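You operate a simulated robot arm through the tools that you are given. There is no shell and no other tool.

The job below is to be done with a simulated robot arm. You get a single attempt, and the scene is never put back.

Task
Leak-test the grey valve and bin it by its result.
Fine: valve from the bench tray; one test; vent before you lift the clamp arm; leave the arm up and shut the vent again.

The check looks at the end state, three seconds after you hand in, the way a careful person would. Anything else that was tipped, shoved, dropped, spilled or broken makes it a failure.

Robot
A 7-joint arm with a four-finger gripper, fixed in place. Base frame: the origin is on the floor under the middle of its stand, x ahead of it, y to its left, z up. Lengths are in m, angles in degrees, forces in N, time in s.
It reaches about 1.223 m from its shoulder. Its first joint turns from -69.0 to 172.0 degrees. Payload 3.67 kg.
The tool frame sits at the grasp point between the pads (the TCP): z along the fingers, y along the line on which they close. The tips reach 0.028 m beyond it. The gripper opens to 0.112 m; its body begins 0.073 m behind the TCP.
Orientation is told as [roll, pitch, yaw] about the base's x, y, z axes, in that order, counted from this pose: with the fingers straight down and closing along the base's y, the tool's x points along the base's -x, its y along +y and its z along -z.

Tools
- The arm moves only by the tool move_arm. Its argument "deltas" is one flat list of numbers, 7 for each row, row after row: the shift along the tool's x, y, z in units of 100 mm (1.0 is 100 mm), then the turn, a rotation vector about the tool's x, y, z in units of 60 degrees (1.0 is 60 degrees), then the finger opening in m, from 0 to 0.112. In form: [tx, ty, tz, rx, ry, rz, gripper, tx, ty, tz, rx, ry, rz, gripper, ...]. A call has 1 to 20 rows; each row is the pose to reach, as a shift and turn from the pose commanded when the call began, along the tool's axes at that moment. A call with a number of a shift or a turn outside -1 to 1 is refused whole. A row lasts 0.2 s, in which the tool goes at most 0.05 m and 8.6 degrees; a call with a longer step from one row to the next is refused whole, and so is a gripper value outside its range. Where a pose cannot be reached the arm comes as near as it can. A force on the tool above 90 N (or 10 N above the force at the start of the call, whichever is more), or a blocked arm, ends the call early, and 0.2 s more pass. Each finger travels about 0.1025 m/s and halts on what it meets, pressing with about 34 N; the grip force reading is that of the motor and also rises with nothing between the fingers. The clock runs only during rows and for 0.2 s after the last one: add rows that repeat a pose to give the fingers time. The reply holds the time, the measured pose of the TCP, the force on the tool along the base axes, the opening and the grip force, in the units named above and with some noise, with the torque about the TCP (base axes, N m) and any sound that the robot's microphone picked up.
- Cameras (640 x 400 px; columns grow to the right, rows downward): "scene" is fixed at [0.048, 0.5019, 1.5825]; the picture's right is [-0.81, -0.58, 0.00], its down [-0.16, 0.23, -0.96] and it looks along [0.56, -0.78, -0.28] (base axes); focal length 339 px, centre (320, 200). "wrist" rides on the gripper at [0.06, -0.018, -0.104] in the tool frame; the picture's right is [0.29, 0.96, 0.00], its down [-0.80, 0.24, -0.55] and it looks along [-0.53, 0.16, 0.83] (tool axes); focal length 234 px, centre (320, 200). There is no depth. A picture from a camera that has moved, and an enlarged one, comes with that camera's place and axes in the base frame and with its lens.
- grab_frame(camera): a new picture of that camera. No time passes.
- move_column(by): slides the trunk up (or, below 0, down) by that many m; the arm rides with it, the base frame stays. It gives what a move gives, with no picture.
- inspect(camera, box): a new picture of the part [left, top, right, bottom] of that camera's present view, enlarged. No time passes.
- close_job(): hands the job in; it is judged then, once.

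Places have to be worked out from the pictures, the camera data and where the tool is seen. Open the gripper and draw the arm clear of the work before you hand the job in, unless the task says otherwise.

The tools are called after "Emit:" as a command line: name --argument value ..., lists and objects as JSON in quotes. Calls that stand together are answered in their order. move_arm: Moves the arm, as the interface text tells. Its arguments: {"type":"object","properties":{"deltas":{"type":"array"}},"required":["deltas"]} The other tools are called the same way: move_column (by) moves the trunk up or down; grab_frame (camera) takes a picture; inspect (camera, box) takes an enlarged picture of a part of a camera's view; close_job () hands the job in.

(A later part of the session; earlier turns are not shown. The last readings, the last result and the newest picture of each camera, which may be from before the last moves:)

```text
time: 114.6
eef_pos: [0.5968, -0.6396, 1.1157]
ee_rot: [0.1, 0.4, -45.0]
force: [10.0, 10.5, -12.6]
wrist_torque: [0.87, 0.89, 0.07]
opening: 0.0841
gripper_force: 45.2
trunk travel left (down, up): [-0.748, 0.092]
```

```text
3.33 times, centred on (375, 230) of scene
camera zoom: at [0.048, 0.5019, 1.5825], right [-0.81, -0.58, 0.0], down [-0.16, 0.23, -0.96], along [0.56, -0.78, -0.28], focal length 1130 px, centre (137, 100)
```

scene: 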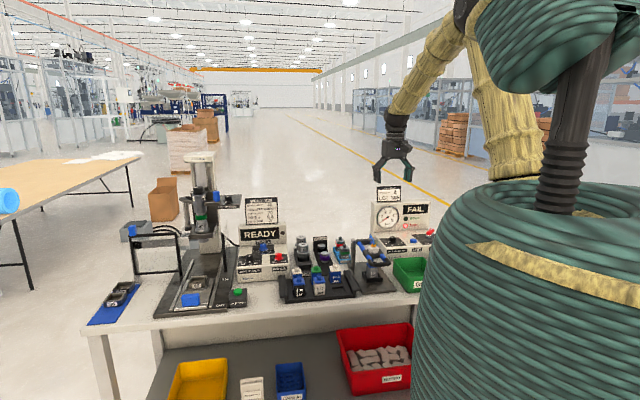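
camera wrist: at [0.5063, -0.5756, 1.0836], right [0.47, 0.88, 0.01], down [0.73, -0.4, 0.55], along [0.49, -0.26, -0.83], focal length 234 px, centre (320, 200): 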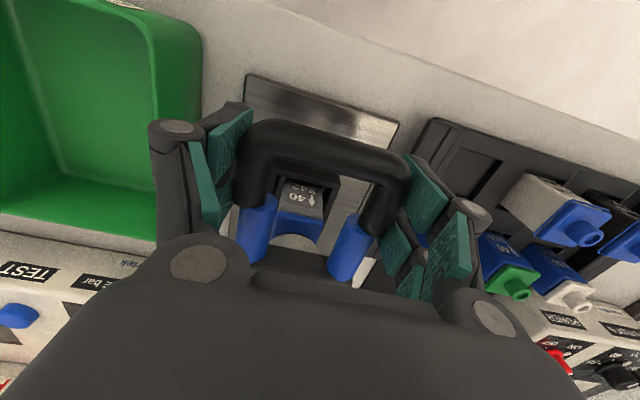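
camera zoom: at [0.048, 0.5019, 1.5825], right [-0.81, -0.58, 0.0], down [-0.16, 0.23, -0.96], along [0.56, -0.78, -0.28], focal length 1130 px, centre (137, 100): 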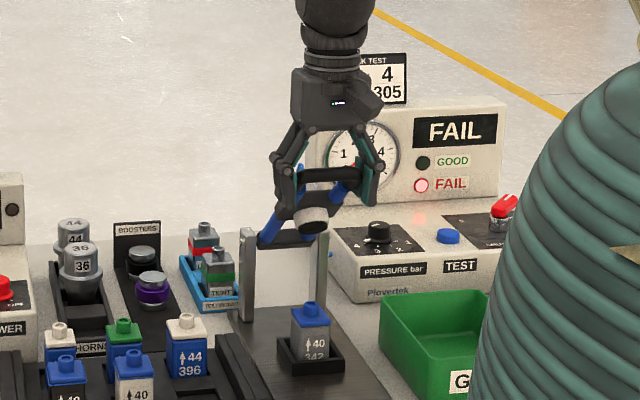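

Smooth. I continue the lift.

Emit:
move_arm --deltas '[-0.12, 0.01, -0.13, 0, 0, 0, 0.066, -0.25, 0.01, -0.25, 0, 0, 0, 0.066, -0.391, 0.01, -0.358, 0, 0, 0, 0.066, -0.54, 0.01, -0.453, 0, 0, 0, 0.066, -0.697, 0.01, -0.535, 0, 0, 0, 0.066, -0.861, 0.01, -0.603, 0, 0, 0, 0.066]'

Emit:
inspect --camera "scene" --box '[335, 150, 415, 270]'

```text
time: 116.0
eef_pos: [0.6574, -0.7004, 1.1749]
ee_rot: [0.2, 0.5, -45.0]
force: [3.1, 6.6, -16.7]
wrist_torque: [1.11, 1.06, 0.11]
opening: 0.0842
gripper_force: 44.6
trunk travel left (down, up): [-0.748, 0.092]
```

```text
3.33 times, centred on (375, 210) of scene
camera zoom: at [0.048, 0.5019, 1.5825], right [-0.81, -0.58, 0.0], down [-0.16, 0.23, -0.96], along [0.56, -0.78, -0.28], focal length 1130 px, centre (137, 167)
```

zoom: 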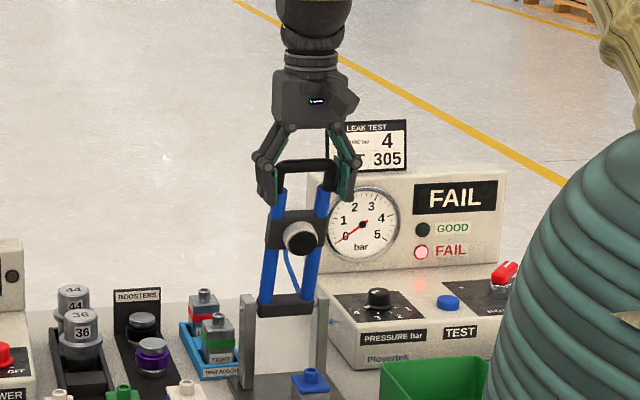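

Nearly upright. I continue past vertical with a slightly lower arc.

Emit:
move_arm --deltas '[-0.169, 0, -0.022, 0, 0, 0, 0.066, -0.341, 0, -0.058, 0, 0, 0, 0.066, -0.517, 0, -0.075, 0, 0, 0, 0.066, -0.694, 0, -0.08, 0, 0, 0, 0.066, -0.871, 0, -0.07, 0, 0, 0, 0.066, -0.977, 0, -0.06, 0, 0, 0, 0.066]'

Emit:
inspect --camera "scene" --box '[335, 150, 415, 270]'

```text
time: 117.4
eef_pos: [0.728, -0.7702, 1.1812]
ee_rot: [0.2, 0.3, -45.0]
force: [-0.2, 11.9, -14.1]
wrist_torque: [0.96, 1.22, 0.0]
opening: 0.0844
gripper_force: 44.9
trunk travel left (down, up): [-0.748, 0.092]
```

```text
3.33 times, centred on (375, 210) of scene
camera zoom: at [0.048, 0.5019, 1.5825], right [-0.81, -0.58, 0.0], down [-0.16, 0.23, -0.96], along [0.56, -0.78, -0.28], focal length 1130 px, centre (137, 167)
```

zoom: 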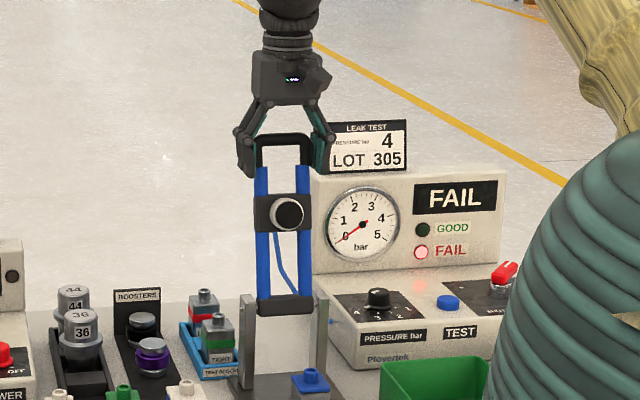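

Past vertical. I ease it back toward its rest stop, watching the force.

Emit:
move_arm --deltas '[-0.104, 0, 0.015, 0, 0, 0, 0.066, -0.17, 0, 0.03, 0, 0, 0, 0.066, -0.235, 0, 0.046, 0, 0, 0, 0.066]'

Emit:
move_arm --deltas '[-0.05, 0, 0.015, 0, 0, 0, 0.066, -0.1, 0, 0.03, 0, 0, 0, 0.066]'

Emit:
inspect --camera "scene" --box '[335, 150, 415, 270]'

```text
time: 118.2
eef_pos: [0.7397, -0.7828, 1.1769]
ee_rot: [0.1, 0.4, -45.0]
force: [-14.8, 24.6, -15.7]
wrist_torque: [0.46, 0.32, 0.09]
opening: 0.0844
gripper_force: 45.2
trunk travel left (down, up): [-0.748, 0.092]
```

```text
time: 118.8
eef_pos: [0.7464, -0.7862, 1.179]
ee_rot: [0.2, 0.3, -45.0]
force: [-37.8, 44.7, -7.1]
wrist_torque: [1.1, 0.12, 0.81]
opening: 0.0828
gripper_force: 44.9
trunk travel left (down, up): [-0.748, 0.092]
```

```text
3.33 times, centred on (375, 210) of scene
camera zoom: at [0.048, 0.5019, 1.5825], right [-0.81, -0.58, 0.0], down [-0.16, 0.23, -0.96], along [0.56, -0.78, -0.28], focal length 1130 px, centre (137, 167)
```

zoom: 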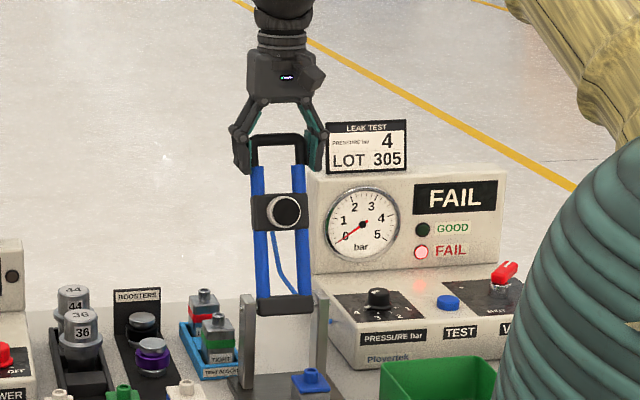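

The clamp arm is against its back stop (58 N). I relax the push and open the gripper.

Emit:
move_arm --deltas '[0.05, 0, 0, 0, 0, 0, 0.066, 0.1, 0, 0, 0, 0, 0, 0.066, 0.1, 0, 0, 0, 0, 0, 0.085, 0.1, 0, 0, 0, 0, 0, 0.104, 0.1, 0, 0, 0, 0, 0, 0.104]'

Emit:
inspect --camera "scene" --box '[335, 150, 415, 270]'

Emit:
grab_frame --camera "wrist"

```text
time: 120.0
eef_pos: [0.7433, -0.7863, 1.1736]
ee_rot: [0.3, 0.3, -45.0]
force: [-0.4, -0.2, 0.2]
wrist_torque: [0.02, 0.0, 0.0]
opening: 0.1042
gripper_force: 0.0
trunk travel left (down, up): [-0.748, 0.092]
```

```text
3.33 times, centred on (375, 210) of scene
camera zoom: at [0.048, 0.5019, 1.5825], right [-0.81, -0.58, 0.0], down [-0.16, 0.23, -0.96], along [0.56, -0.78, -0.28], focal length 1130 px, centre (137, 167)
```

zoom: 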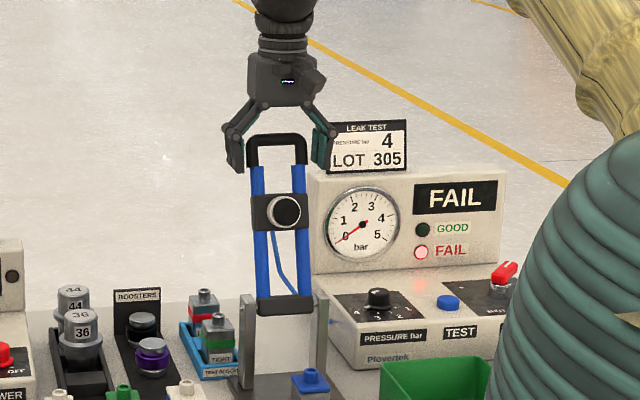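

```text
taken
camera wrist: at [0.6874, -0.7573, 1.277], right [0.47, 0.88, 0.0], down [0.73, -0.4, 0.55], along [0.49, -0.26, -0.83], focal length 234 px, centre (320, 200)
```

wrist: 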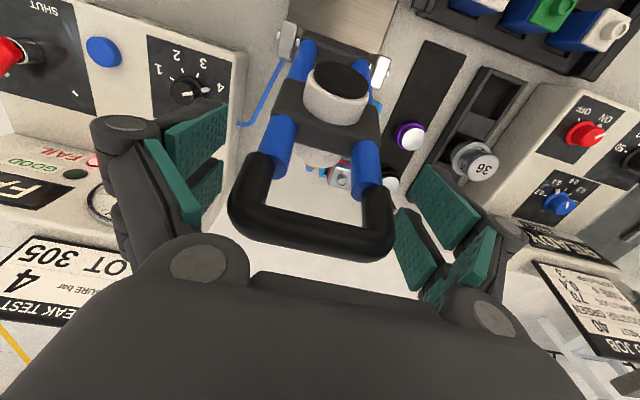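

The clamp arm stands up on its own. I rise clear of the handle and move back over the nest for the valve.

Emit:
move_arm --deltas '[0, 0, -0.3, 0, 0, 0, 0.104, 0, 0, -0.65, 0, 0, 0, 0.104, 0, 0, -1.0, 0, 0, 0, 0.104]'

Emit:
move_arm --deltas '[0.2, 0, -0.2, 0, 0, 0, 0.104, 0.5, 0, -0.2, 0, 0, 0, 0.104, 0.9, 0, -0.2, 0, 0, 0, 0.08, 0.9, 0, -0.2, 0, 0, 0, 0.06]'

Emit:
move_arm --deltas '[0.3, 0, 0.2, 0, 0, 0, 0.06, 0.6, 0, 0.5, 0, 0, 0, 0.06, 0.91, 0.01, 0.8, 0, 0, 0, 0.06, 0.91, 0.01, 1.0, 0, 0, 0, 0.06, 0.91, 0.01, 1.0, 0, 0, 0, 0.06]'

Emit:
grab_frame --camera "wrist"

Emit:
inspect --camera "scene" --box '[335, 180, 415, 300]'

```text
time: 120.8
eef_pos: [0.7425, -0.7843, 1.2731]
ee_rot: [0.2, 0.2, -44.9]
force: [-0.6, 0.4, 0.4]
wrist_torque: [0.01, 0.01, -0.01]
opening: 0.1041
gripper_force: 0.1
trunk travel left (down, up): [-0.748, 0.092]
```

```text
time: 121.8
eef_pos: [0.6784, -0.7239, 1.2925]
ee_rot: [0.2, 0.4, -44.9]
force: [-0.1, -0.9, 0.2]
wrist_torque: [0.03, 0.06, 0.03]
opening: 0.0602
gripper_force: 0.1
trunk travel left (down, up): [-0.748, 0.092]
```

```text
time: 123.0
eef_pos: [0.6151, -0.6575, 1.1942]
ee_rot: [0.2, 0.2, -45.1]
force: [-0.2, 0.5, -0.2]
wrist_torque: [-0.01, -0.02, 0.06]
opening: 0.0596
gripper_force: 0.0
trunk travel left (down, up): [-0.748, 0.092]
```

```text
taken
camera wrist: at [0.5589, -0.6284, 1.2975], right [0.47, 0.88, 0.0], down [0.73, -0.4, 0.55], along [0.49, -0.26, -0.83], focal length 234 px, centre (320, 200)
```

wrist: 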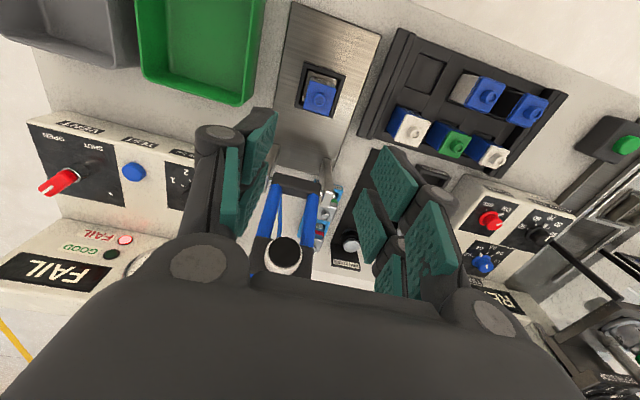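

```text
3.33 times, centred on (375, 240) of scene
camera zoom: at [0.048, 0.5019, 1.5825], right [-0.81, -0.58, 0.0], down [-0.16, 0.23, -0.96], along [0.56, -0.78, -0.28], focal length 1130 px, centre (137, 67)
```

zoom: 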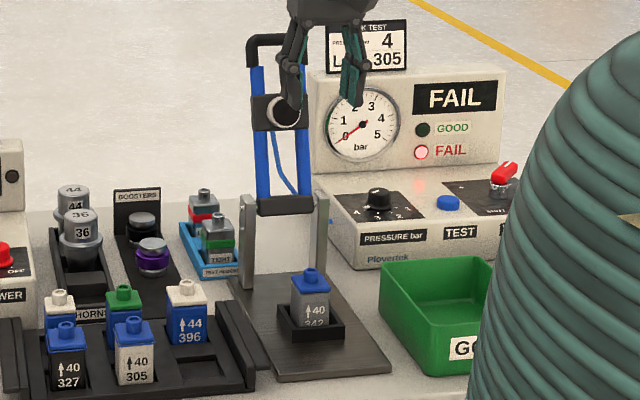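

The valve is right below. I zoom to check alignment before lowering.

Emit:
inspect --camera "wrist" --box '[270, 50, 370, 130]'

Emit:
inspect --camera "wrist" --box '[0, 0, 280, 130]'

```text
5.00 times, centred on (320, 90) of wrist
camera zoom: at [0.5589, -0.6284, 1.2975], right [0.47, 0.88, 0.0], down [0.73, -0.4, 0.55], along [0.49, -0.26, -0.83], focal length 1171 px, centre (320, 750)
```

zoom: 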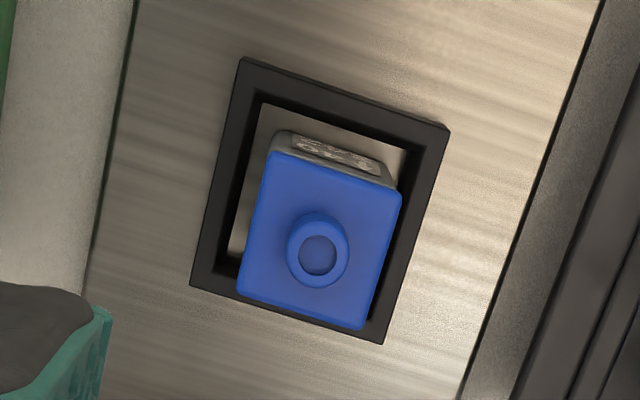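

```text
2.29 times, centred on (140, 65) of wrist
camera zoom: at [0.5589, -0.6284, 1.2975], right [0.47, 0.88, 0.0], down [0.73, -0.4, 0.55], along [0.49, -0.26, -0.83], focal length 535 px, centre (731, 509)
```

zoom: 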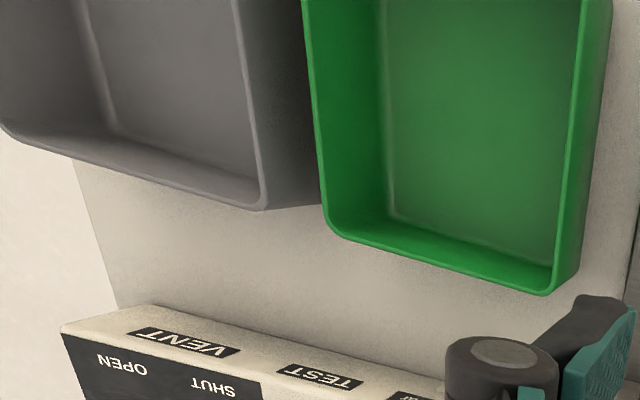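

The valve is aligned under the gripper. Before picking it up I make sure I can reach over the FAIL bin (centre ≈(0.34,-0.876), rim ≈0.933), so I try that path empty-handed at height.

Emit:
move_arm --deltas '[0.02, -0.22, 0, 0, 0, 0, 0.06, 0.05, -0.44, 0, 0, 0, 0, 0.06, 0.08, -0.66, 0, 0, 0, 0, 0.06, 0.1, -0.875, 0, 0, 0, 0, 0.06]'

Emit:
move_arm --deltas '[0.02, -0.22, 0, 0, 0, 0, 0.06, 0.05, -0.44, 0, 0, 0, 0, 0.06, 0.08, -0.66, 0, 0, 0, 0, 0.06, 0.1, -0.875, 0, 0, 0, 0, 0.06]'

Emit:
grab_frame --camera "scene"

Emit:
grab_frame --camera "wrist"

```text
time: 124.0
eef_pos: [0.5452, -0.7137, 1.1943]
ee_rot: [0.3, 0.2, -45.0]
force: [0.2, -0.5, -0.2]
wrist_torque: [0.01, -0.04, 0.01]
opening: 0.0598
gripper_force: 0.0
trunk travel left (down, up): [-0.748, 0.092]
```

```text
time: 125.0
eef_pos: [0.4777, -0.7676, 1.1944]
ee_rot: [0.1, 0.2, -44.9]
force: [-0.6, 1.1, -0.2]
wrist_torque: [0.03, -0.01, 0.04]
opening: 0.06
gripper_force: 0.2
trunk travel left (down, up): [-0.748, 0.092]
```

```text
taken
```

scene: 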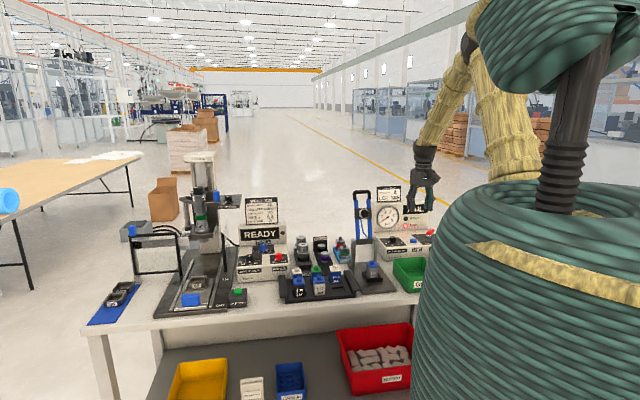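

```text
taken
camera wrist: at [0.4218, -0.74, 1.2973], right [0.47, 0.88, 0.01], down [0.73, -0.4, 0.55], along [0.49, -0.26, -0.83], focal length 234 px, centre (320, 200)
```

wrist: 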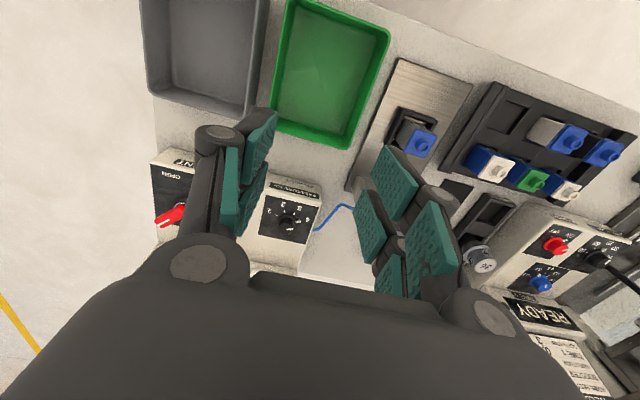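

Tracking well. I continue two more steps toward the FAIL bin.

Emit:
move_arm --deltas '[0.02, -0.22, 0, 0, 0, 0, 0.06, 0.05, -0.44, 0, 0, 0, 0, 0.06, 0.08, -0.66, 0, 0, 0, 0, 0.06, 0.1, -0.875, 0, 0, 0, 0, 0.06]'

Emit:
grab_frame --camera "wrist"

```text
time: 126.0
eef_pos: [0.4085, -0.8221, 1.1932]
ee_rot: [0.4, 0.3, -44.9]
force: [-0.1, -0.1, 0.7]
wrist_torque: [0.0, -0.04, -0.01]
opening: 0.0599
gripper_force: 0.0
trunk travel left (down, up): [-0.748, 0.092]
```

```text
taken
camera wrist: at [0.3518, -0.7947, 1.2965], right [0.47, 0.88, 0.01], down [0.73, -0.4, 0.55], along [0.49, -0.26, -0.83], focal length 234 px, centre (320, 200)
```

wrist: 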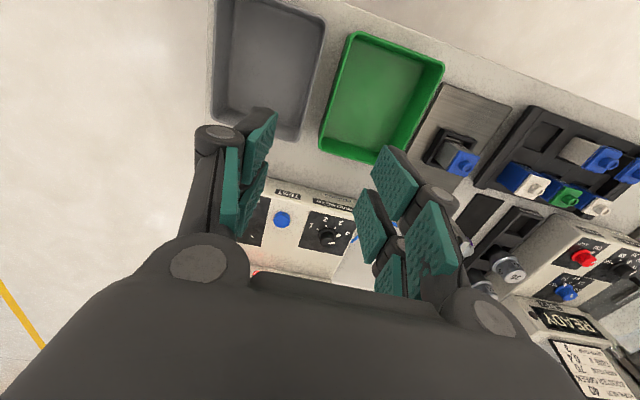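

FAIL bin spans e≈-0.443…-0.317, n≈0.78…0.94. One more step brings me over its centre; I check tracking.

Emit:
move_arm --deltas '[0.02, -0.15, 0, 0, 0, 0, 0.06, 0.04, -0.3, 0, 0, 0, 0, 0.06, 0.06, -0.45, 0, 0, 0, 0, 0.06, 0.08, -0.6, 0, 0, 0, 0, 0.06, 0.1, -0.8, 0, 0, 0, 0, 0.06]'

Emit:
grab_frame --camera "wrist"

Emit:
grab_frame --camera "scene"

```text
time: 127.2
eef_pos: [0.344, -0.8713, 1.1928]
ee_rot: [0.3, 0.4, -45.1]
force: [0.5, 0.3, -0.2]
wrist_torque: [0.0, -0.01, -0.04]
opening: 0.0602
gripper_force: 0.0
trunk travel left (down, up): [-0.748, 0.092]
```

```text
taken
camera wrist: at [0.2886, -0.8434, 1.2958], right [0.47, 0.88, 0.01], down [0.73, -0.4, 0.55], along [0.49, -0.26, -0.83], focal length 234 px, centre (320, 200)
```

wrist: 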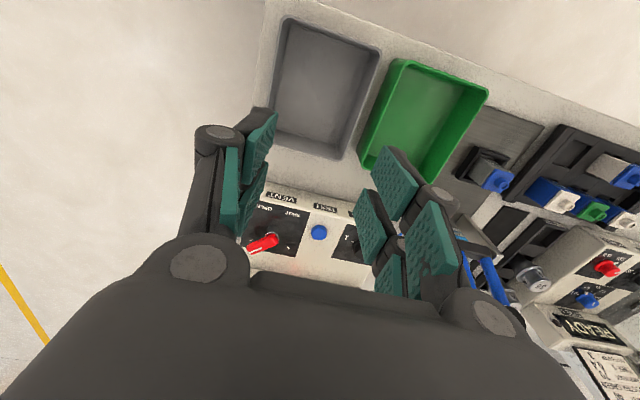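

```text
taken
```

scene: 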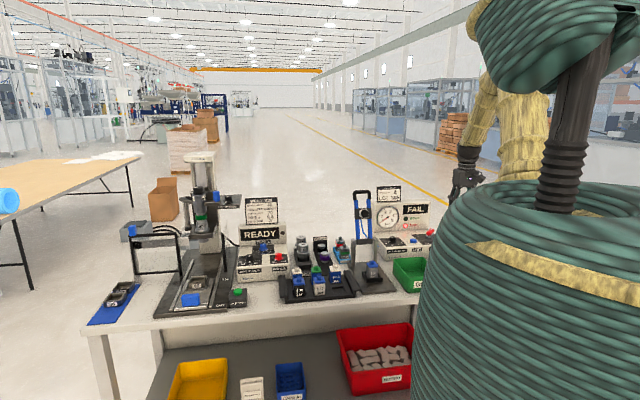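

The FAIL bin centre is reachable with good tracking. I test lowering here too (still well above the rim).

Emit:
move_arm --deltas '[0, 0, 0.25, 0, 0, 0, 0.06, 0, 0, 0.5, 0, 0, 0, 0.06, 0, 0, 0.75, 0, 0, 0, 0.06, 0, 0, 1.0, 0, 0, 0, 0.06]'

Emit:
move_arm --deltas '[0, 0, 0.25, 0, 0, 0, 0.06, 0, 0, 0.5, 0, 0, 0, 0.06, 0, 0, 0.75, 0, 0, 0, 0.06, 0, 0, 0.85, 0, 0, 0, 0.06, 0, 0, 0.85, 0, 0, 0, 0.06]'

Emit:
grab_frame --camera "wrist"

```text
time: 128.2
eef_pos: [0.345, -0.8718, 1.0919]
ee_rot: [0.3, 0.4, -45.0]
force: [0.2, 0.1, 0.5]
wrist_torque: [-0.01, 0.01, 0.0]
opening: 0.0596
gripper_force: 0.0
trunk travel left (down, up): [-0.748, 0.092]
```

```text
time: 129.4
eef_pos: [0.3455, -0.8709, 1.0066]
ee_rot: [0.3, 0.4, -45.0]
force: [0.3, 0.3, 0.0]
wrist_torque: [-0.02, 0.07, -0.01]
opening: 0.0598
gripper_force: 0.1
trunk travel left (down, up): [-0.748, 0.092]
```

```text
taken
camera wrist: at [0.2894, -0.8432, 1.1106], right [0.47, 0.88, 0.01], down [0.73, -0.4, 0.55], along [0.49, -0.26, -0.84], focal length 234 px, centre (320, 200)
```

wrist: 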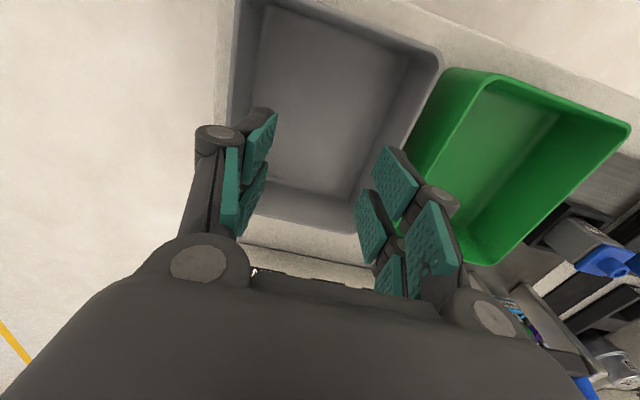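

Everything reachable and the gripper is centred over the FAIL bin. I go back up and return for the valve.

Emit:
move_arm --deltas '[0, 0, -0.3, 0, 0, 0, 0.06, 0, 0, -0.65, 0, 0, 0, 0.06, 0, 0, -1.0, 0, 0, 0, 0.06]'

Emit:
move_arm --deltas '[-0.02, 0.2, -0.25, 0, 0, 0, 0.06, -0.05, 0.4, -0.5, 0, 0, 0, 0.06, -0.08, 0.6, -0.85, 0, 0, 0, 0.06, -0.1, 0.8, -0.85, 0, 0, 0, 0.06]'

Emit:
move_arm --deltas '[-0.02, 0.22, 0, 0, 0, 0, 0.06, -0.05, 0.44, 0, 0, 0, 0, 0.06, -0.08, 0.66, 0, 0, 0, 0, 0.06, -0.1, 0.875, 0, 0, 0, 0, 0.06]'

Emit:
move_arm --deltas '[-0.02, 0.22, 0, 0, 0, 0, 0.06, -0.05, 0.44, 0, 0, 0, 0, 0.06, -0.08, 0.66, 0, 0, 0, 0, 0.06, -0.1, 0.875, 0, 0, 0, 0, 0.06]'

Emit:
move_arm --deltas '[-0.02, 0.22, 0, 0, 0, 0, 0.06, -0.05, 0.44, 0, 0, 0, 0, 0.06, -0.08, 0.66, 0, 0, 0, 0, 0.06, -0.1, 0.875, 0, 0, 0, 0, 0.06, -0.1, 0.875, 0, 0, 0, 0, 0.06]'

Emit:
inspect --camera "wrist" --box '[270, 50, 370, 130]'

```text
time: 130.2
eef_pos: [0.3434, -0.8687, 1.1114]
ee_rot: [0.1, 0.3, -45.1]
force: [0.2, -0.1, 0.0]
wrist_torque: [0.01, -0.05, -0.01]
opening: 0.06
gripper_force: 0.2
trunk travel left (down, up): [-0.748, 0.092]
```

```text
time: 131.2
eef_pos: [0.409, -0.822, 1.1922]
ee_rot: [0.3, 0.3, -45.1]
force: [-0.1, 0.1, -0.3]
wrist_torque: [-0.04, 0.02, -0.02]
opening: 0.0601
gripper_force: 0.0
trunk travel left (down, up): [-0.748, 0.092]
```

```text
time: 132.2
eef_pos: [0.4792, -0.7659, 1.1957]
ee_rot: [0.2, 0.3, -45.0]
force: [0.4, 0.3, 0.2]
wrist_torque: [-0.02, 0.04, 0.01]
opening: 0.0598
gripper_force: 0.0
trunk travel left (down, up): [-0.748, 0.092]
```

```text
time: 133.2
eef_pos: [0.547, -0.7104, 1.1957]
ee_rot: [0.2, 0.2, -45.0]
force: [0.9, 0.4, -0.2]
wrist_torque: [-0.02, -0.01, -0.04]
opening: 0.0601
gripper_force: 0.0
trunk travel left (down, up): [-0.748, 0.092]
```

```text
time: 134.4
eef_pos: [0.6148, -0.6564, 1.194]
ee_rot: [0.2, 0.2, -45.0]
force: [-0.2, -0.5, -0.6]
wrist_torque: [0.01, 0.02, 0.01]
opening: 0.0601
gripper_force: 0.1
trunk travel left (down, up): [-0.748, 0.092]
```

```text
5.00 times, centred on (320, 90) of wrist
camera zoom: at [0.5584, -0.6289, 1.2982], right [0.47, 0.88, 0.01], down [0.73, -0.4, 0.55], along [0.49, -0.26, -0.83], focal length 1171 px, centre (320, 750)
```

zoom: 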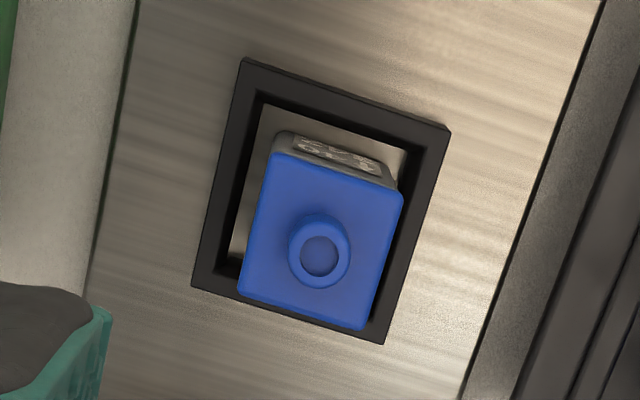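

Back exactly above the valve. I lower around it as before.

Emit:
move_arm --deltas '[-0.03, 0, 0.33, 0, 0, 0, 0.056, -0.03, 0, 0.66, 0, 0, 0, 0.056, -0.03, 0, 1.0, 0, 0, 0, 0.056]'

Emit:
move_arm --deltas '[0, 0, 0.3, 0, 0, 0, 0.056, 0, 0, 0.6, 0, 0, 0, 0.056, 0, 0, 0.95, 0, 0, 0, 0.056, 0, 0, 0.95, 0, 0, 0, 0.056]'

Emit:
grab_frame --camera "wrist"

Emit:
inspect --camera "scene" --box '[345, 220, 395, 300]'

```text
time: 135.2
eef_pos: [0.6183, -0.6601, 1.0936]
ee_rot: [0.2, 0.4, -45.1]
force: [0.4, -0.6, -0.7]
wrist_torque: [0.01, 0.02, 0.01]
opening: 0.0559
gripper_force: 0.0
trunk travel left (down, up): [-0.748, 0.092]
```

```text
time: 136.2
eef_pos: [0.617, -0.6581, 1.0008]
ee_rot: [0.2, 0.2, -45.0]
force: [-0.1, -0.6, 0.0]
wrist_torque: [-0.04, 0.0, -0.01]
opening: 0.0561
gripper_force: 0.0
trunk travel left (down, up): [-0.748, 0.092]
```

```text
taken
camera wrist: at [0.562, -0.6294, 1.1039], right [0.47, 0.88, 0.0], down [0.73, -0.4, 0.55], along [0.49, -0.26, -0.83], focal length 234 px, centre (320, 200)
```

wrist: 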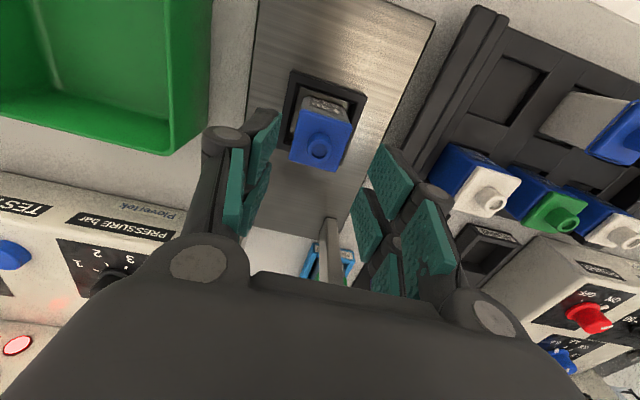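

```text
5.00 times, centred on (370, 260) of scene
camera zoom: at [0.048, 0.5019, 1.5825], right [-0.81, -0.58, 0.0], down [-0.16, 0.23, -0.96], along [0.56, -0.78, -0.28], focal length 1695 px, centre (70, -100)
```

zoom: 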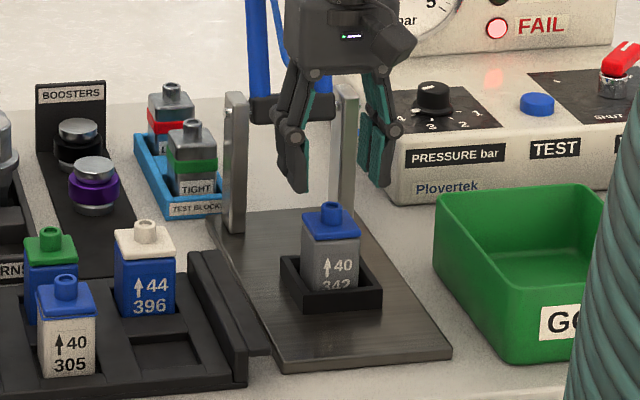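

Aligned. I lower to grip height and close on the valve.

Emit:
move_arm --deltas '[0, 0, 0.25, 0, 0, 0, 0.056, 0, 0, 0.5, 0, 0, 0, 0.056, 0, 0, 0.745, 0, 0, 0, 0.056, 0, 0, 0.745, 0, 0, 0, 0.056]'

Emit:
move_arm --deltas '[0, 0, 0, 0, 0, 0, 0.048, 0, 0, 0, 0, 0, 0, 0.04, 0, 0, 0, 0, 0, 0, 0.032, 0, 0, 0, 0, 0, 0, 0.03, 0, 0, 0, 0, 0, 0, 0.03]'

Emit:
grab_frame --camera "wrist"

```text
time: 137.2
eef_pos: [0.6174, -0.6573, 0.9253]
ee_rot: [0.2, 0.3, -44.9]
force: [-0.3, 0.5, 0.4]
wrist_torque: [-0.01, -0.01, 0.01]
opening: 0.056
gripper_force: 0.0
trunk travel left (down, up): [-0.748, 0.092]
```

```text
time: 138.4
eef_pos: [0.6173, -0.6587, 0.9251]
ee_rot: [0.2, 0.3, -45.0]
force: [0.2, -0.2, 0.6]
wrist_torque: [0.04, -0.02, 0.01]
opening: 0.0392
gripper_force: 33.9
trunk travel left (down, up): [-0.748, 0.092]
```

```text
taken
camera wrist: at [0.5621, -0.6292, 1.0284], right [0.47, 0.88, 0.0], down [0.73, -0.4, 0.55], along [0.49, -0.26, -0.83], focal length 234 px, centre (320, 200)
```

wrist: 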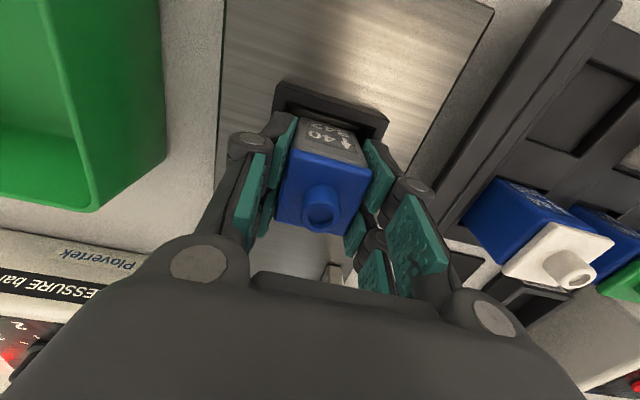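

The valve is held at 39 mm. I lift it straight out and up to carrying height.

Emit:
move_arm --deltas '[0, 0, -0.15, 0, 0, 0, 0.03, 0, 0, -0.35, 0, 0, 0, 0.03, 0, 0, -0.65, 0, 0, 0, 0.03, 0, 0, -1.0, 0, 0, 0, 0.03]'

Emit:
move_arm --deltas '[0, 0, -0.3, 0, 0, 0, 0.03, 0, 0, -0.6, 0, 0, 0, 0.03, 0, 0, -0.9, 0, 0, 0, 0.03, 0, 0, -0.9, 0, 0, 0, 0.03]'

Emit:
grab_frame --camera "wrist"

Emit:
inspect --camera "scene" --box '[335, 170, 415, 300]'

```text
time: 139.4
eef_pos: [0.6165, -0.6583, 1.0263]
ee_rot: [0.2, 0.2, -45.0]
force: [-0.1, 0.6, -0.9]
wrist_torque: [-0.01, 0.01, 0.04]
opening: 0.0396
gripper_force: 34.0
trunk travel left (down, up): [-0.748, 0.092]
```

```text
time: 140.4
eef_pos: [0.6177, -0.6582, 1.1156]
ee_rot: [0.2, 0.3, -45.0]
force: [0.0, -0.2, -1.0]
wrist_torque: [0.01, -0.03, -0.01]
opening: 0.0393
gripper_force: 33.9
trunk travel left (down, up): [-0.748, 0.092]
```

```text
taken
camera wrist: at [0.5616, -0.6291, 1.2192], right [0.47, 0.88, 0.0], down [0.73, -0.4, 0.55], along [0.49, -0.26, -0.83], focal length 234 px, centre (320, 200)
```

wrist: 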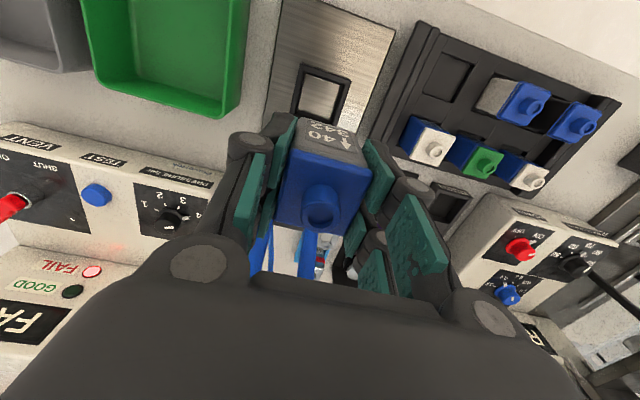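

```text
3.08 times, centred on (375, 235) of scene
camera zoom: at [0.048, 0.5019, 1.5825], right [-0.81, -0.58, 0.0], down [-0.16, 0.23, -0.96], along [0.56, -0.78, -0.28], focal length 1043 px, centre (151, 92)
```

zoom: 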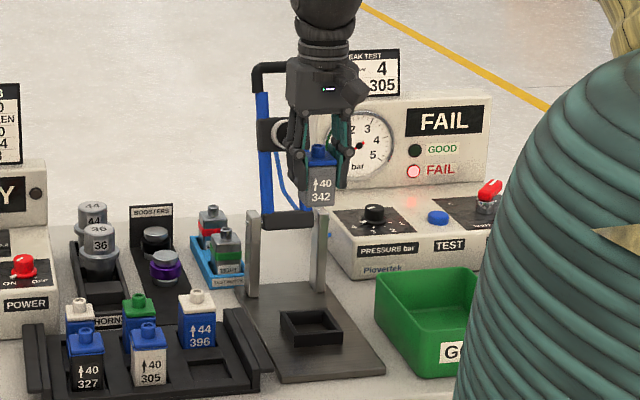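

The valve hangs securely. I carry it along the tested path to above the FAIL bin.

Emit:
move_arm --deltas '[0.02, -0.17, 0, 0, 0, 0, 0.03, 0.04, -0.35, 0, 0, 0, 0, 0.03, 0.06, -0.52, 0, 0, 0, 0, 0.03, 0.08, -0.7, 0, 0, 0, 0, 0.03, 0.1, -0.866, 0, 0, 0, 0, 0.03]'

Emit:
move_arm --deltas '[0.02, -0.17, 0, 0, 0, 0, 0.03, 0.04, -0.35, 0, 0, 0, 0, 0.03, 0.06, -0.52, 0, 0, 0, 0, 0.03, 0.08, -0.7, 0, 0, 0, 0, 0.03, 0.1, -0.866, 0, 0, 0, 0, 0.03]'

Emit:
move_arm --deltas '[0.02, -0.17, 0, 0, 0, 0, 0.03, 0.04, -0.35, 0, 0, 0, 0, 0.03, 0.06, -0.52, 0, 0, 0, 0, 0.03, 0.08, -0.7, 0, 0, 0, 0, 0.03, 0.1, -0.866, 0, 0, 0, 0, 0.03]'

Emit:
move_arm --deltas '[0.02, -0.17, 0, 0, 0, 0, 0.03, 0.04, -0.35, 0, 0, 0, 0, 0.03, 0.06, -0.52, 0, 0, 0, 0, 0.03, 0.08, -0.7, 0, 0, 0, 0, 0.03, 0.1, -0.866, 0, 0, 0, 0, 0.03, 0.1, -0.866, 0, 0, 0, 0, 0.03]'

Emit:
grab_frame --camera "wrist"

```text
time: 141.6
eef_pos: [0.5483, -0.7121, 1.1159]
ee_rot: [0.2, 0.3, -44.9]
force: [0.4, -1.1, -0.7]
wrist_torque: [0.01, 0.01, 0.03]
opening: 0.0391
gripper_force: 34.3
trunk travel left (down, up): [-0.748, 0.092]
```

```text
time: 142.8
eef_pos: [0.481, -0.7677, 1.1145]
ee_rot: [0.3, 0.4, -45.0]
force: [0.0, 0.3, -0.7]
wrist_torque: [-0.02, -0.01, -0.01]
opening: 0.0394
gripper_force: 33.9
trunk travel left (down, up): [-0.748, 0.092]
```

```text
time: 144.0
eef_pos: [0.4122, -0.8217, 1.1139]
ee_rot: [0.2, 0.3, -45.1]
force: [0.6, 0.0, -1.2]
wrist_torque: [-0.02, -0.01, -0.01]
opening: 0.0392
gripper_force: 33.4
trunk travel left (down, up): [-0.748, 0.092]
```

```text
time: 145.4
eef_pos: [0.3453, -0.8754, 1.114]
ee_rot: [0.3, 0.4, -45.0]
force: [-0.1, 0.3, -1.3]
wrist_torque: [0.0, 0.03, 0.02]
opening: 0.0393
gripper_force: 34.2
trunk travel left (down, up): [-0.748, 0.092]
```

```text
taken
camera wrist: at [0.2882, -0.8485, 1.217], right [0.47, 0.88, 0.01], down [0.73, -0.4, 0.55], along [0.49, -0.26, -0.84], focal length 234 px, centre (320, 200)
```

wrist: 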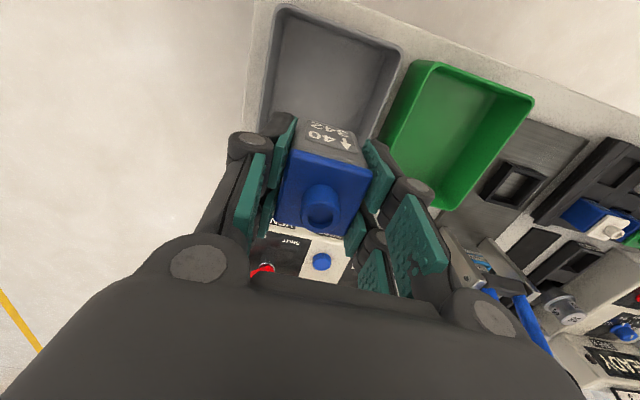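

Centred over the FAIL bin with the valve. I lower it in.

Emit:
move_arm --deltas '[0, -0.05, 0.25, 0, 0, 0, 0.03, 0, -0.05, 0.5, 0, 0, 0, 0.03, 0, -0.05, 0.75, 0, 0, 0, 0.03, 0, -0.05, 1.0, 0, 0, 0, 0.03, 0, -0.05, 1.0, 0, 0, 0, 0.03]'

Emit:
grab_frame --camera "wrist"

```text
time: 146.6
eef_pos: [0.3405, -0.8845, 1.0125]
ee_rot: [0.4, 0.4, -45.0]
force: [-0.4, 1.0, 0.3]
wrist_torque: [0.0, 0.0, -0.02]
opening: 0.0394
gripper_force: 33.7
trunk travel left (down, up): [-0.748, 0.092]
```

```text
taken
camera wrist: at [0.2844, -0.8553, 1.1149], right [0.47, 0.88, 0.01], down [0.73, -0.4, 0.55], along [0.49, -0.25, -0.84], focal length 234 px, centre (320, 200)
```

wrist: 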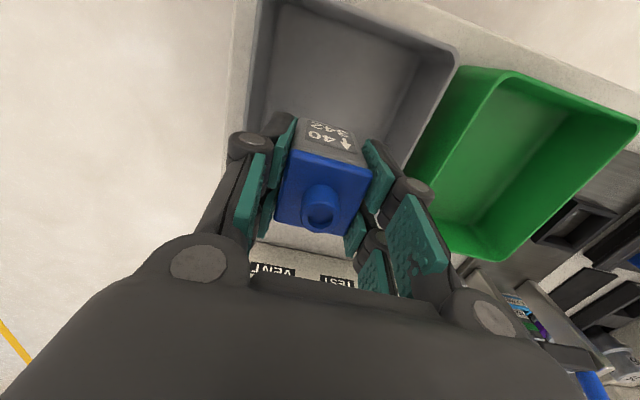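

Well inside the rim outline. I continue lowering into the bin in smaller steps.

Emit:
move_arm --deltas '[0, 0.02, 0.2, 0, 0, 0, 0.03, 0, 0.02, 0.4, 0, 0, 0, 0.03, 0, 0.02, 0.6, 0, 0, 0, 0.03, 0, 0.02, 0.75, 0, 0, 0, 0.03, 0, 0.02, 0.75, 0, 0, 0, 0.03]'

Emit:
grab_frame --camera "wrist"

```text
time: 147.8
eef_pos: [0.3419, -0.8771, 0.9383]
ee_rot: [0.2, 0.4, -45.0]
force: [0.6, -0.6, 0.3]
wrist_torque: [0.0, 0.03, 0.01]
opening: 0.0394
gripper_force: 34.3
trunk travel left (down, up): [-0.748, 0.092]
```

```text
taken
camera wrist: at [0.2859, -0.849, 1.0428], right [0.47, 0.88, 0.01], down [0.73, -0.4, 0.55], along [0.49, -0.26, -0.83], focal length 234 px, centre (320, 200)
```

wrist: 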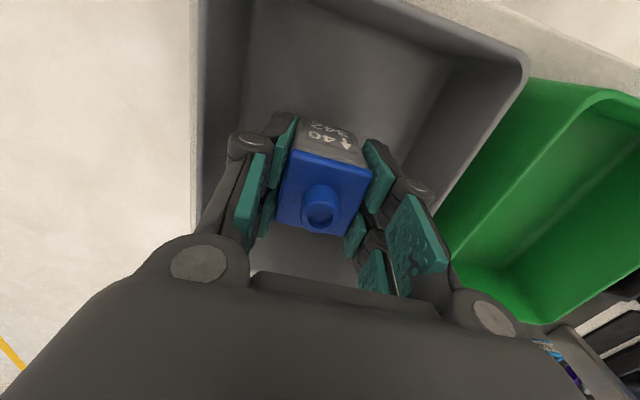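

The valve is inside the bin. I lower the last centimetres in small steps until it touches.

Emit:
move_arm --deltas '[0, 0, 0.05, 0, 0, 0, 0.03, 0, 0, 0.1, 0, 0, 0, 0.03, 0, 0, 0.1, 0, 0, 0, 0.03]'

Emit:
move_arm --deltas '[0, 0, 0.04, 0, 0, 0, 0.03, 0, 0, 0.06, 0, 0, 0, 0.03]'

Emit:
grab_frame --camera "wrist"

```text
time: 148.6
eef_pos: [0.3422, -0.8766, 0.9312]
ee_rot: [0.2, 0.3, -44.9]
force: [1.0, 0.0, -0.4]
wrist_torque: [-0.01, -0.02, -0.01]
opening: 0.0393
gripper_force: 33.9
trunk travel left (down, up): [-0.748, 0.092]
```

```text
time: 149.2
eef_pos: [0.3422, -0.877, 0.9248]
ee_rot: [0.1, 0.3, -45.0]
force: [-0.7, -0.9, 0.2]
wrist_torque: [-0.01, -0.01, -0.02]
opening: 0.0393
gripper_force: 33.8
trunk travel left (down, up): [-0.748, 0.092]
```

```text
taken
camera wrist: at [0.286, -0.8484, 1.0273], right [0.47, 0.88, 0.01], down [0.73, -0.4, 0.55], along [0.49, -0.26, -0.83], focal length 234 px, centre (320, 200)
```

wrist: 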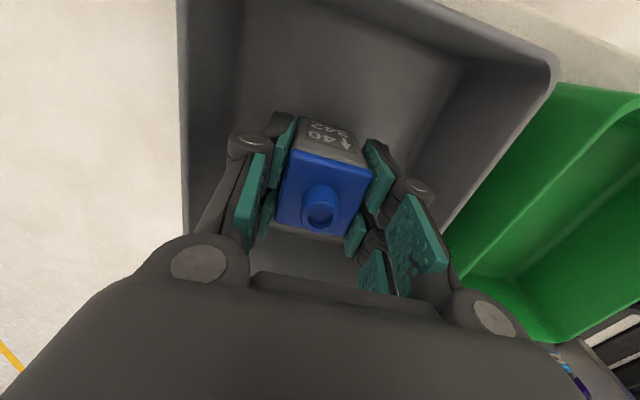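

No contact yet; I continue in small steps.

Emit:
move_arm --deltas '[0, 0, 0.03, 0, 0, 0, 0.03, 0, 0, 0.06, 0, 0, 0, 0.03]'

Emit:
move_arm --deltas '[0, 0, 0.03, 0, 0, 0, 0.03, 0, 0, 0.04, 0, 0, 0, 0.03]'

```text
time: 149.8
eef_pos: [0.3408, -0.8767, 0.9182]
ee_rot: [0.2, 0.4, -45.0]
force: [-0.5, -0.4, 1.9]
wrist_torque: [-0.02, 0.03, -0.03]
opening: 0.0393
gripper_force: 34.1
trunk travel left (down, up): [-0.748, 0.092]
```

```text
time: 150.4
eef_pos: [0.3421, -0.8729, 0.9192]
ee_rot: [0.0, 0.0, -45.0]
force: [0.7, -5.2, 10.8]
wrist_torque: [0.07, 0.08, 0.05]
opening: 0.0392
gripper_force: 33.7
trunk travel left (down, up): [-0.748, 0.092]
```

The valve rests on the bin floor (11 N). I ease up a touch and open the gripper slightly.

Emit:
move_arm --deltas '[0, 0, -0.03, 0, 0, 0, 0.032, 0, 0, -0.03, 0, 0, 0, 0.042, 0, 0, -0.03, 0, 0, 0, 0.05, 0, 0, -0.03, 0, 0, 0, 0.054, 0, 0, -0.03, 0, 0, 0, 0.054]'

Emit:
grab_frame --camera "wrist"

```text
time: 151.6
eef_pos: [0.3417, -0.8817, 0.9134]
ee_rot: [0.3, 0.4, -45.1]
force: [0.6, 0.2, -0.3]
wrist_torque: [-0.02, -0.04, 0.01]
opening: 0.054
gripper_force: 0.1
trunk travel left (down, up): [-0.748, 0.092]
```

```text
taken
camera wrist: at [0.2855, -0.8524, 1.0178], right [0.47, 0.88, 0.01], down [0.73, -0.4, 0.55], along [0.49, -0.26, -0.84], focal length 234 px, centre (320, 200)
```

wrist: 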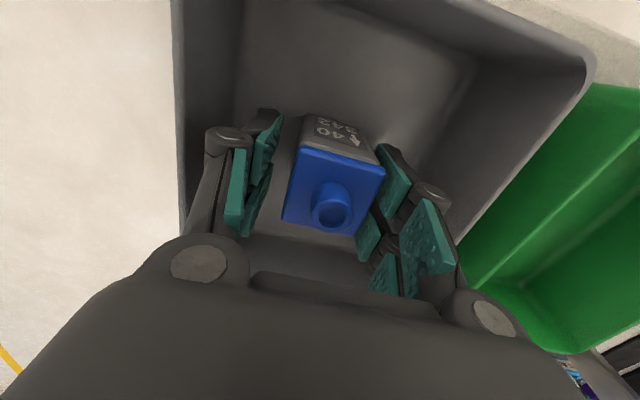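

The valve stands in the FAIL bin, closer to the right pad. I centre the open fingers around it, then rise straight up.

Emit:
move_arm --deltas '[0, 0.05, 0, 0, 0, 0, 0.056, 0, 0.05, -0.1, 0, 0, 0, 0.056, 0, 0.05, -0.3, 0, 0, 0, 0.056, 0, 0.05, -0.6, 0, 0, 0, 0.056, 0, 0.05, -1.0, 0, 0, 0, 0.056]'

Emit:
move_arm --deltas '[0, 0, -0.3, 0, 0, 0, 0.056, 0, 0, -0.65, 0, 0, 0, 0.056, 0, 0, -1.0, 0, 0, 0, 0.056]'

Emit:
grab_frame --camera "wrist"

```text
time: 152.8
eef_pos: [0.3438, -0.8678, 1.0227]
ee_rot: [-0.1, 0.1, -45.0]
force: [0.7, -1.0, -0.5]
wrist_torque: [0.05, 0.0, 0.0]
opening: 0.0561
gripper_force: 0.1
trunk travel left (down, up): [-0.748, 0.092]
```

```text
time: 153.6
eef_pos: [0.3446, -0.8762, 1.1138]
ee_rot: [0.3, 0.5, -45.0]
force: [-0.1, 0.0, 0.4]
wrist_torque: [0.0, 0.0, -0.01]
opening: 0.0559
gripper_force: 0.1
trunk travel left (down, up): [-0.748, 0.092]
```

```text
taken
camera wrist: at [0.2893, -0.8477, 1.2175], right [0.47, 0.88, 0.01], down [0.73, -0.4, 0.55], along [0.49, -0.26, -0.84], focal length 234 px, centre (320, 200)
```

wrist: 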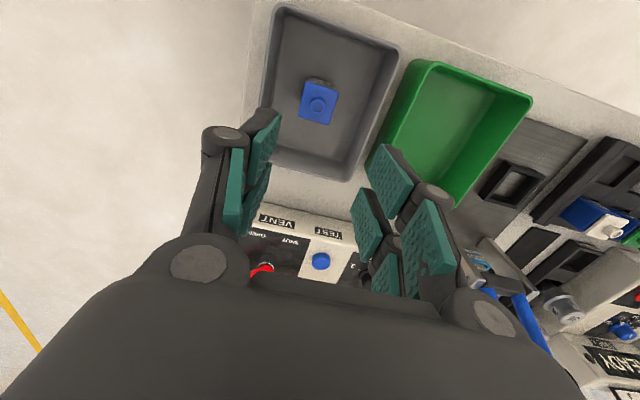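

The valve sits upright in the FAIL bin. Now I go shut the vent: back to the free region, closing the fingers on the way.

Emit:
move_arm --deltas '[0.01, 0.2, -0.25, 0, 0, 0, 0.04, 0.02, 0.4, -0.5, 0, 0, 0, 0.02, 0.03, 0.6, -0.7, 0, 0, 0, 0.0, 0.04, 0.787, -0.9, 0, 0, 0, 0.0]'

Emit:
move_arm --deltas '[0.01, 0.2, -0.25, 0, 0, 0, 0.0, 0.02, 0.4, -0.5, 0, 0, 0, 0.0, 0.03, 0.6, -0.7, 0, 0, 0, 0.0, 0.04, 0.787, -0.9, 0, 0, 0, 0.0]'

Emit:
move_arm --deltas '[0.01, 0.2, -0.25, 0, 0, 0, 0.0, 0.02, 0.4, -0.5, 0, 0, 0, 0.0, 0.03, 0.6, -0.7, 0, 0, 0, 0.0, 0.04, 0.787, -0.9, 0, 0, 0, 0.0, 0.04, 0.787, -0.9, 0, 0, 0, 0.0]'

Emit:
move_column --by -0.2

Emit:
grab_frame --camera "scene"

```text
time: 154.6
eef_pos: [0.3993, -0.8133, 1.2099]
ee_rot: [0.1, 0.1, -45.0]
force: [0.8, 0.3, 0.1]
wrist_torque: [-0.02, 0.02, 0.0]
opening: 0.0002
gripper_force: 34.0
trunk travel left (down, up): [-0.748, 0.092]
```

```text
time: 155.6
eef_pos: [0.4513, -0.746, 1.3066]
ee_rot: [-0.2, -0.3, -44.9]
force: [0.5, 1.1, 2.5]
wrist_torque: [-0.08, 0.01, 0.02]
opening: 0.0
gripper_force: 33.8
trunk travel left (down, up): [-0.748, 0.092]
```

```text
time: 156.8
eef_pos: [0.5034, -0.7085, 1.3829]
ee_rot: [0.4, 0.7, -45.1]
force: [0.4, -1.8, -1.4]
wrist_torque: [0.07, -0.05, -0.02]
opening: 0.0001
gripper_force: 33.9
trunk travel left (down, up): [-0.748, 0.092]
```

```text
time: 159.0
eef_pos: [0.5048, -0.6936, 1.1923]
ee_rot: [0.0, -0.1, -44.8]
force: [1.6, 0.6, 1.2]
wrist_torque: [-0.13, 0.03, -0.01]
opening: 0.0
gripper_force: 33.9
trunk travel left (down, up): [-0.548, 0.292]
```

```text
taken
```

scene: 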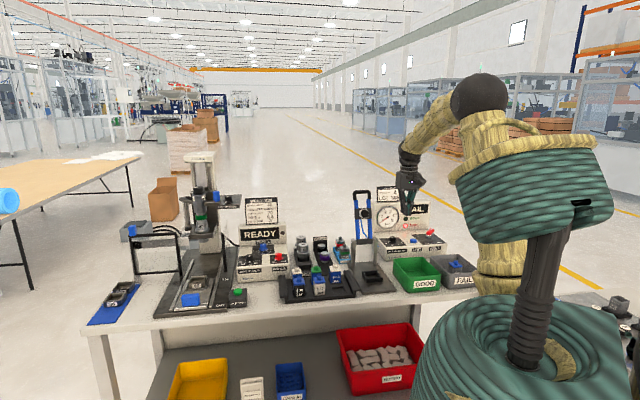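

All good: clamp up, valve in the FAIL bin, lever still OPEN. I turn to yaw -90 and tilt the fingers outward again in free space, as tested before.

Emit:
move_arm --deltas '[-0.05, 0.01, -0.05, 0, 0, 0.1, 0.0, -0.1, 0.02, -0.1, 0, 0, 0.2, 0.0, -0.15, 0.03, -0.15, 0, 0, 0.3, 0.0, -0.2, 0.04, -0.2, 0, 0, 0.4, 0.0, -0.25, 0.05, -0.2, 0, 0, 0.5, 0.0, -0.3, 0.06, -0.2, 0, 0, 0.6, 0.0, -0.35, 0.07, -0.2, 0, 0, 0.7, 0.0, -0.35, 0.07, -0.2, 0, 0, 0.75, 0.0, -0.35, 0.07, -0.2, 0, 0, 0.75, 0.0]'

Emit:
move_arm --deltas '[0, 0, 0.1, 0, -0.1, 0, 0.0, 0, 0, 0.2, 0, -0.2, 0, 0.0, 0, 0, 0.3, 0, -0.3, 0, 0.0, 0, 0, 0.4, 0, -0.4, 0, 0.0, 0, 0, 0.5, 0, -0.5, 0, 0.0, 0, 0, 0.6, 0, -0.6, 0, 0.0, 0, 0, 0.7, 0, -0.7, 0, 0.0, 0, 0, 0.8, 0, -0.75, 0, 0.0, 0, 0, 0.8, 0, -0.75, 0, 0.0]'

Emit:
grab_frame --camera "scene"

Emit:
grab_frame --camera "wrist"

```text
time: 161.0
eef_pos: [0.5335, -0.7193, 1.208]
ee_rot: [-0.1, 0.3, -90.1]
force: [0.8, 0.2, 0.2]
wrist_torque: [0.02, 0.01, 0.0]
opening: 0.0
gripper_force: 34.2
trunk travel left (down, up): [-0.548, 0.292]
```

```text
time: 163.0
eef_pos: [0.5326, -0.719, 1.1278]
ee_rot: [-0.1, -44.8, -90.1]
force: [0.9, 0.3, -0.2]
wrist_torque: [0.03, 0.0, -0.03]
opening: 0.0
gripper_force: 34.0
trunk travel left (down, up): [-0.548, 0.292]
```

```text
taken
```

scene: 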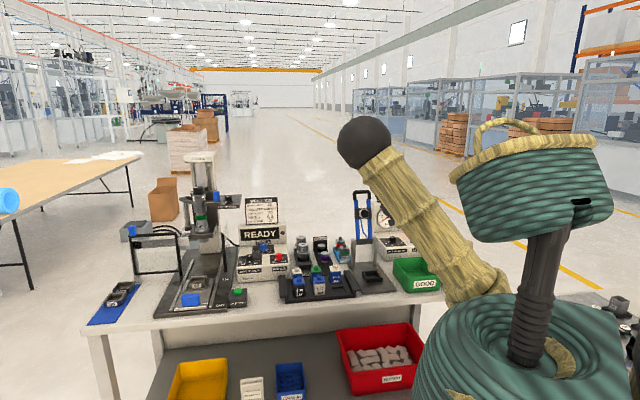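

```text
taken
camera wrist: at [0.514, -0.6033, 1.1586], right [0.96, 0.2, -0.2], down [0.24, -0.18, 0.95], along [0.16, -0.96, -0.22], focal length 234 px, centre (320, 200)
```

wrist: 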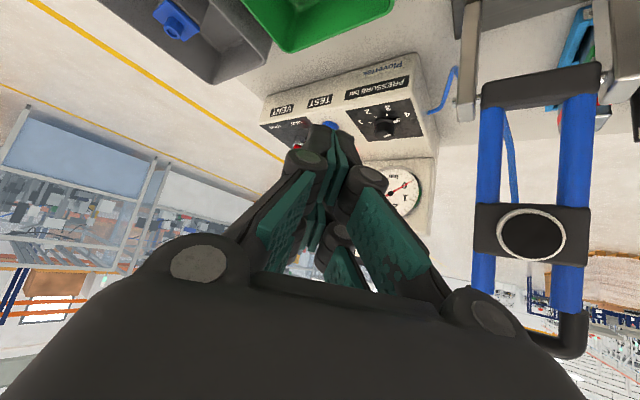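

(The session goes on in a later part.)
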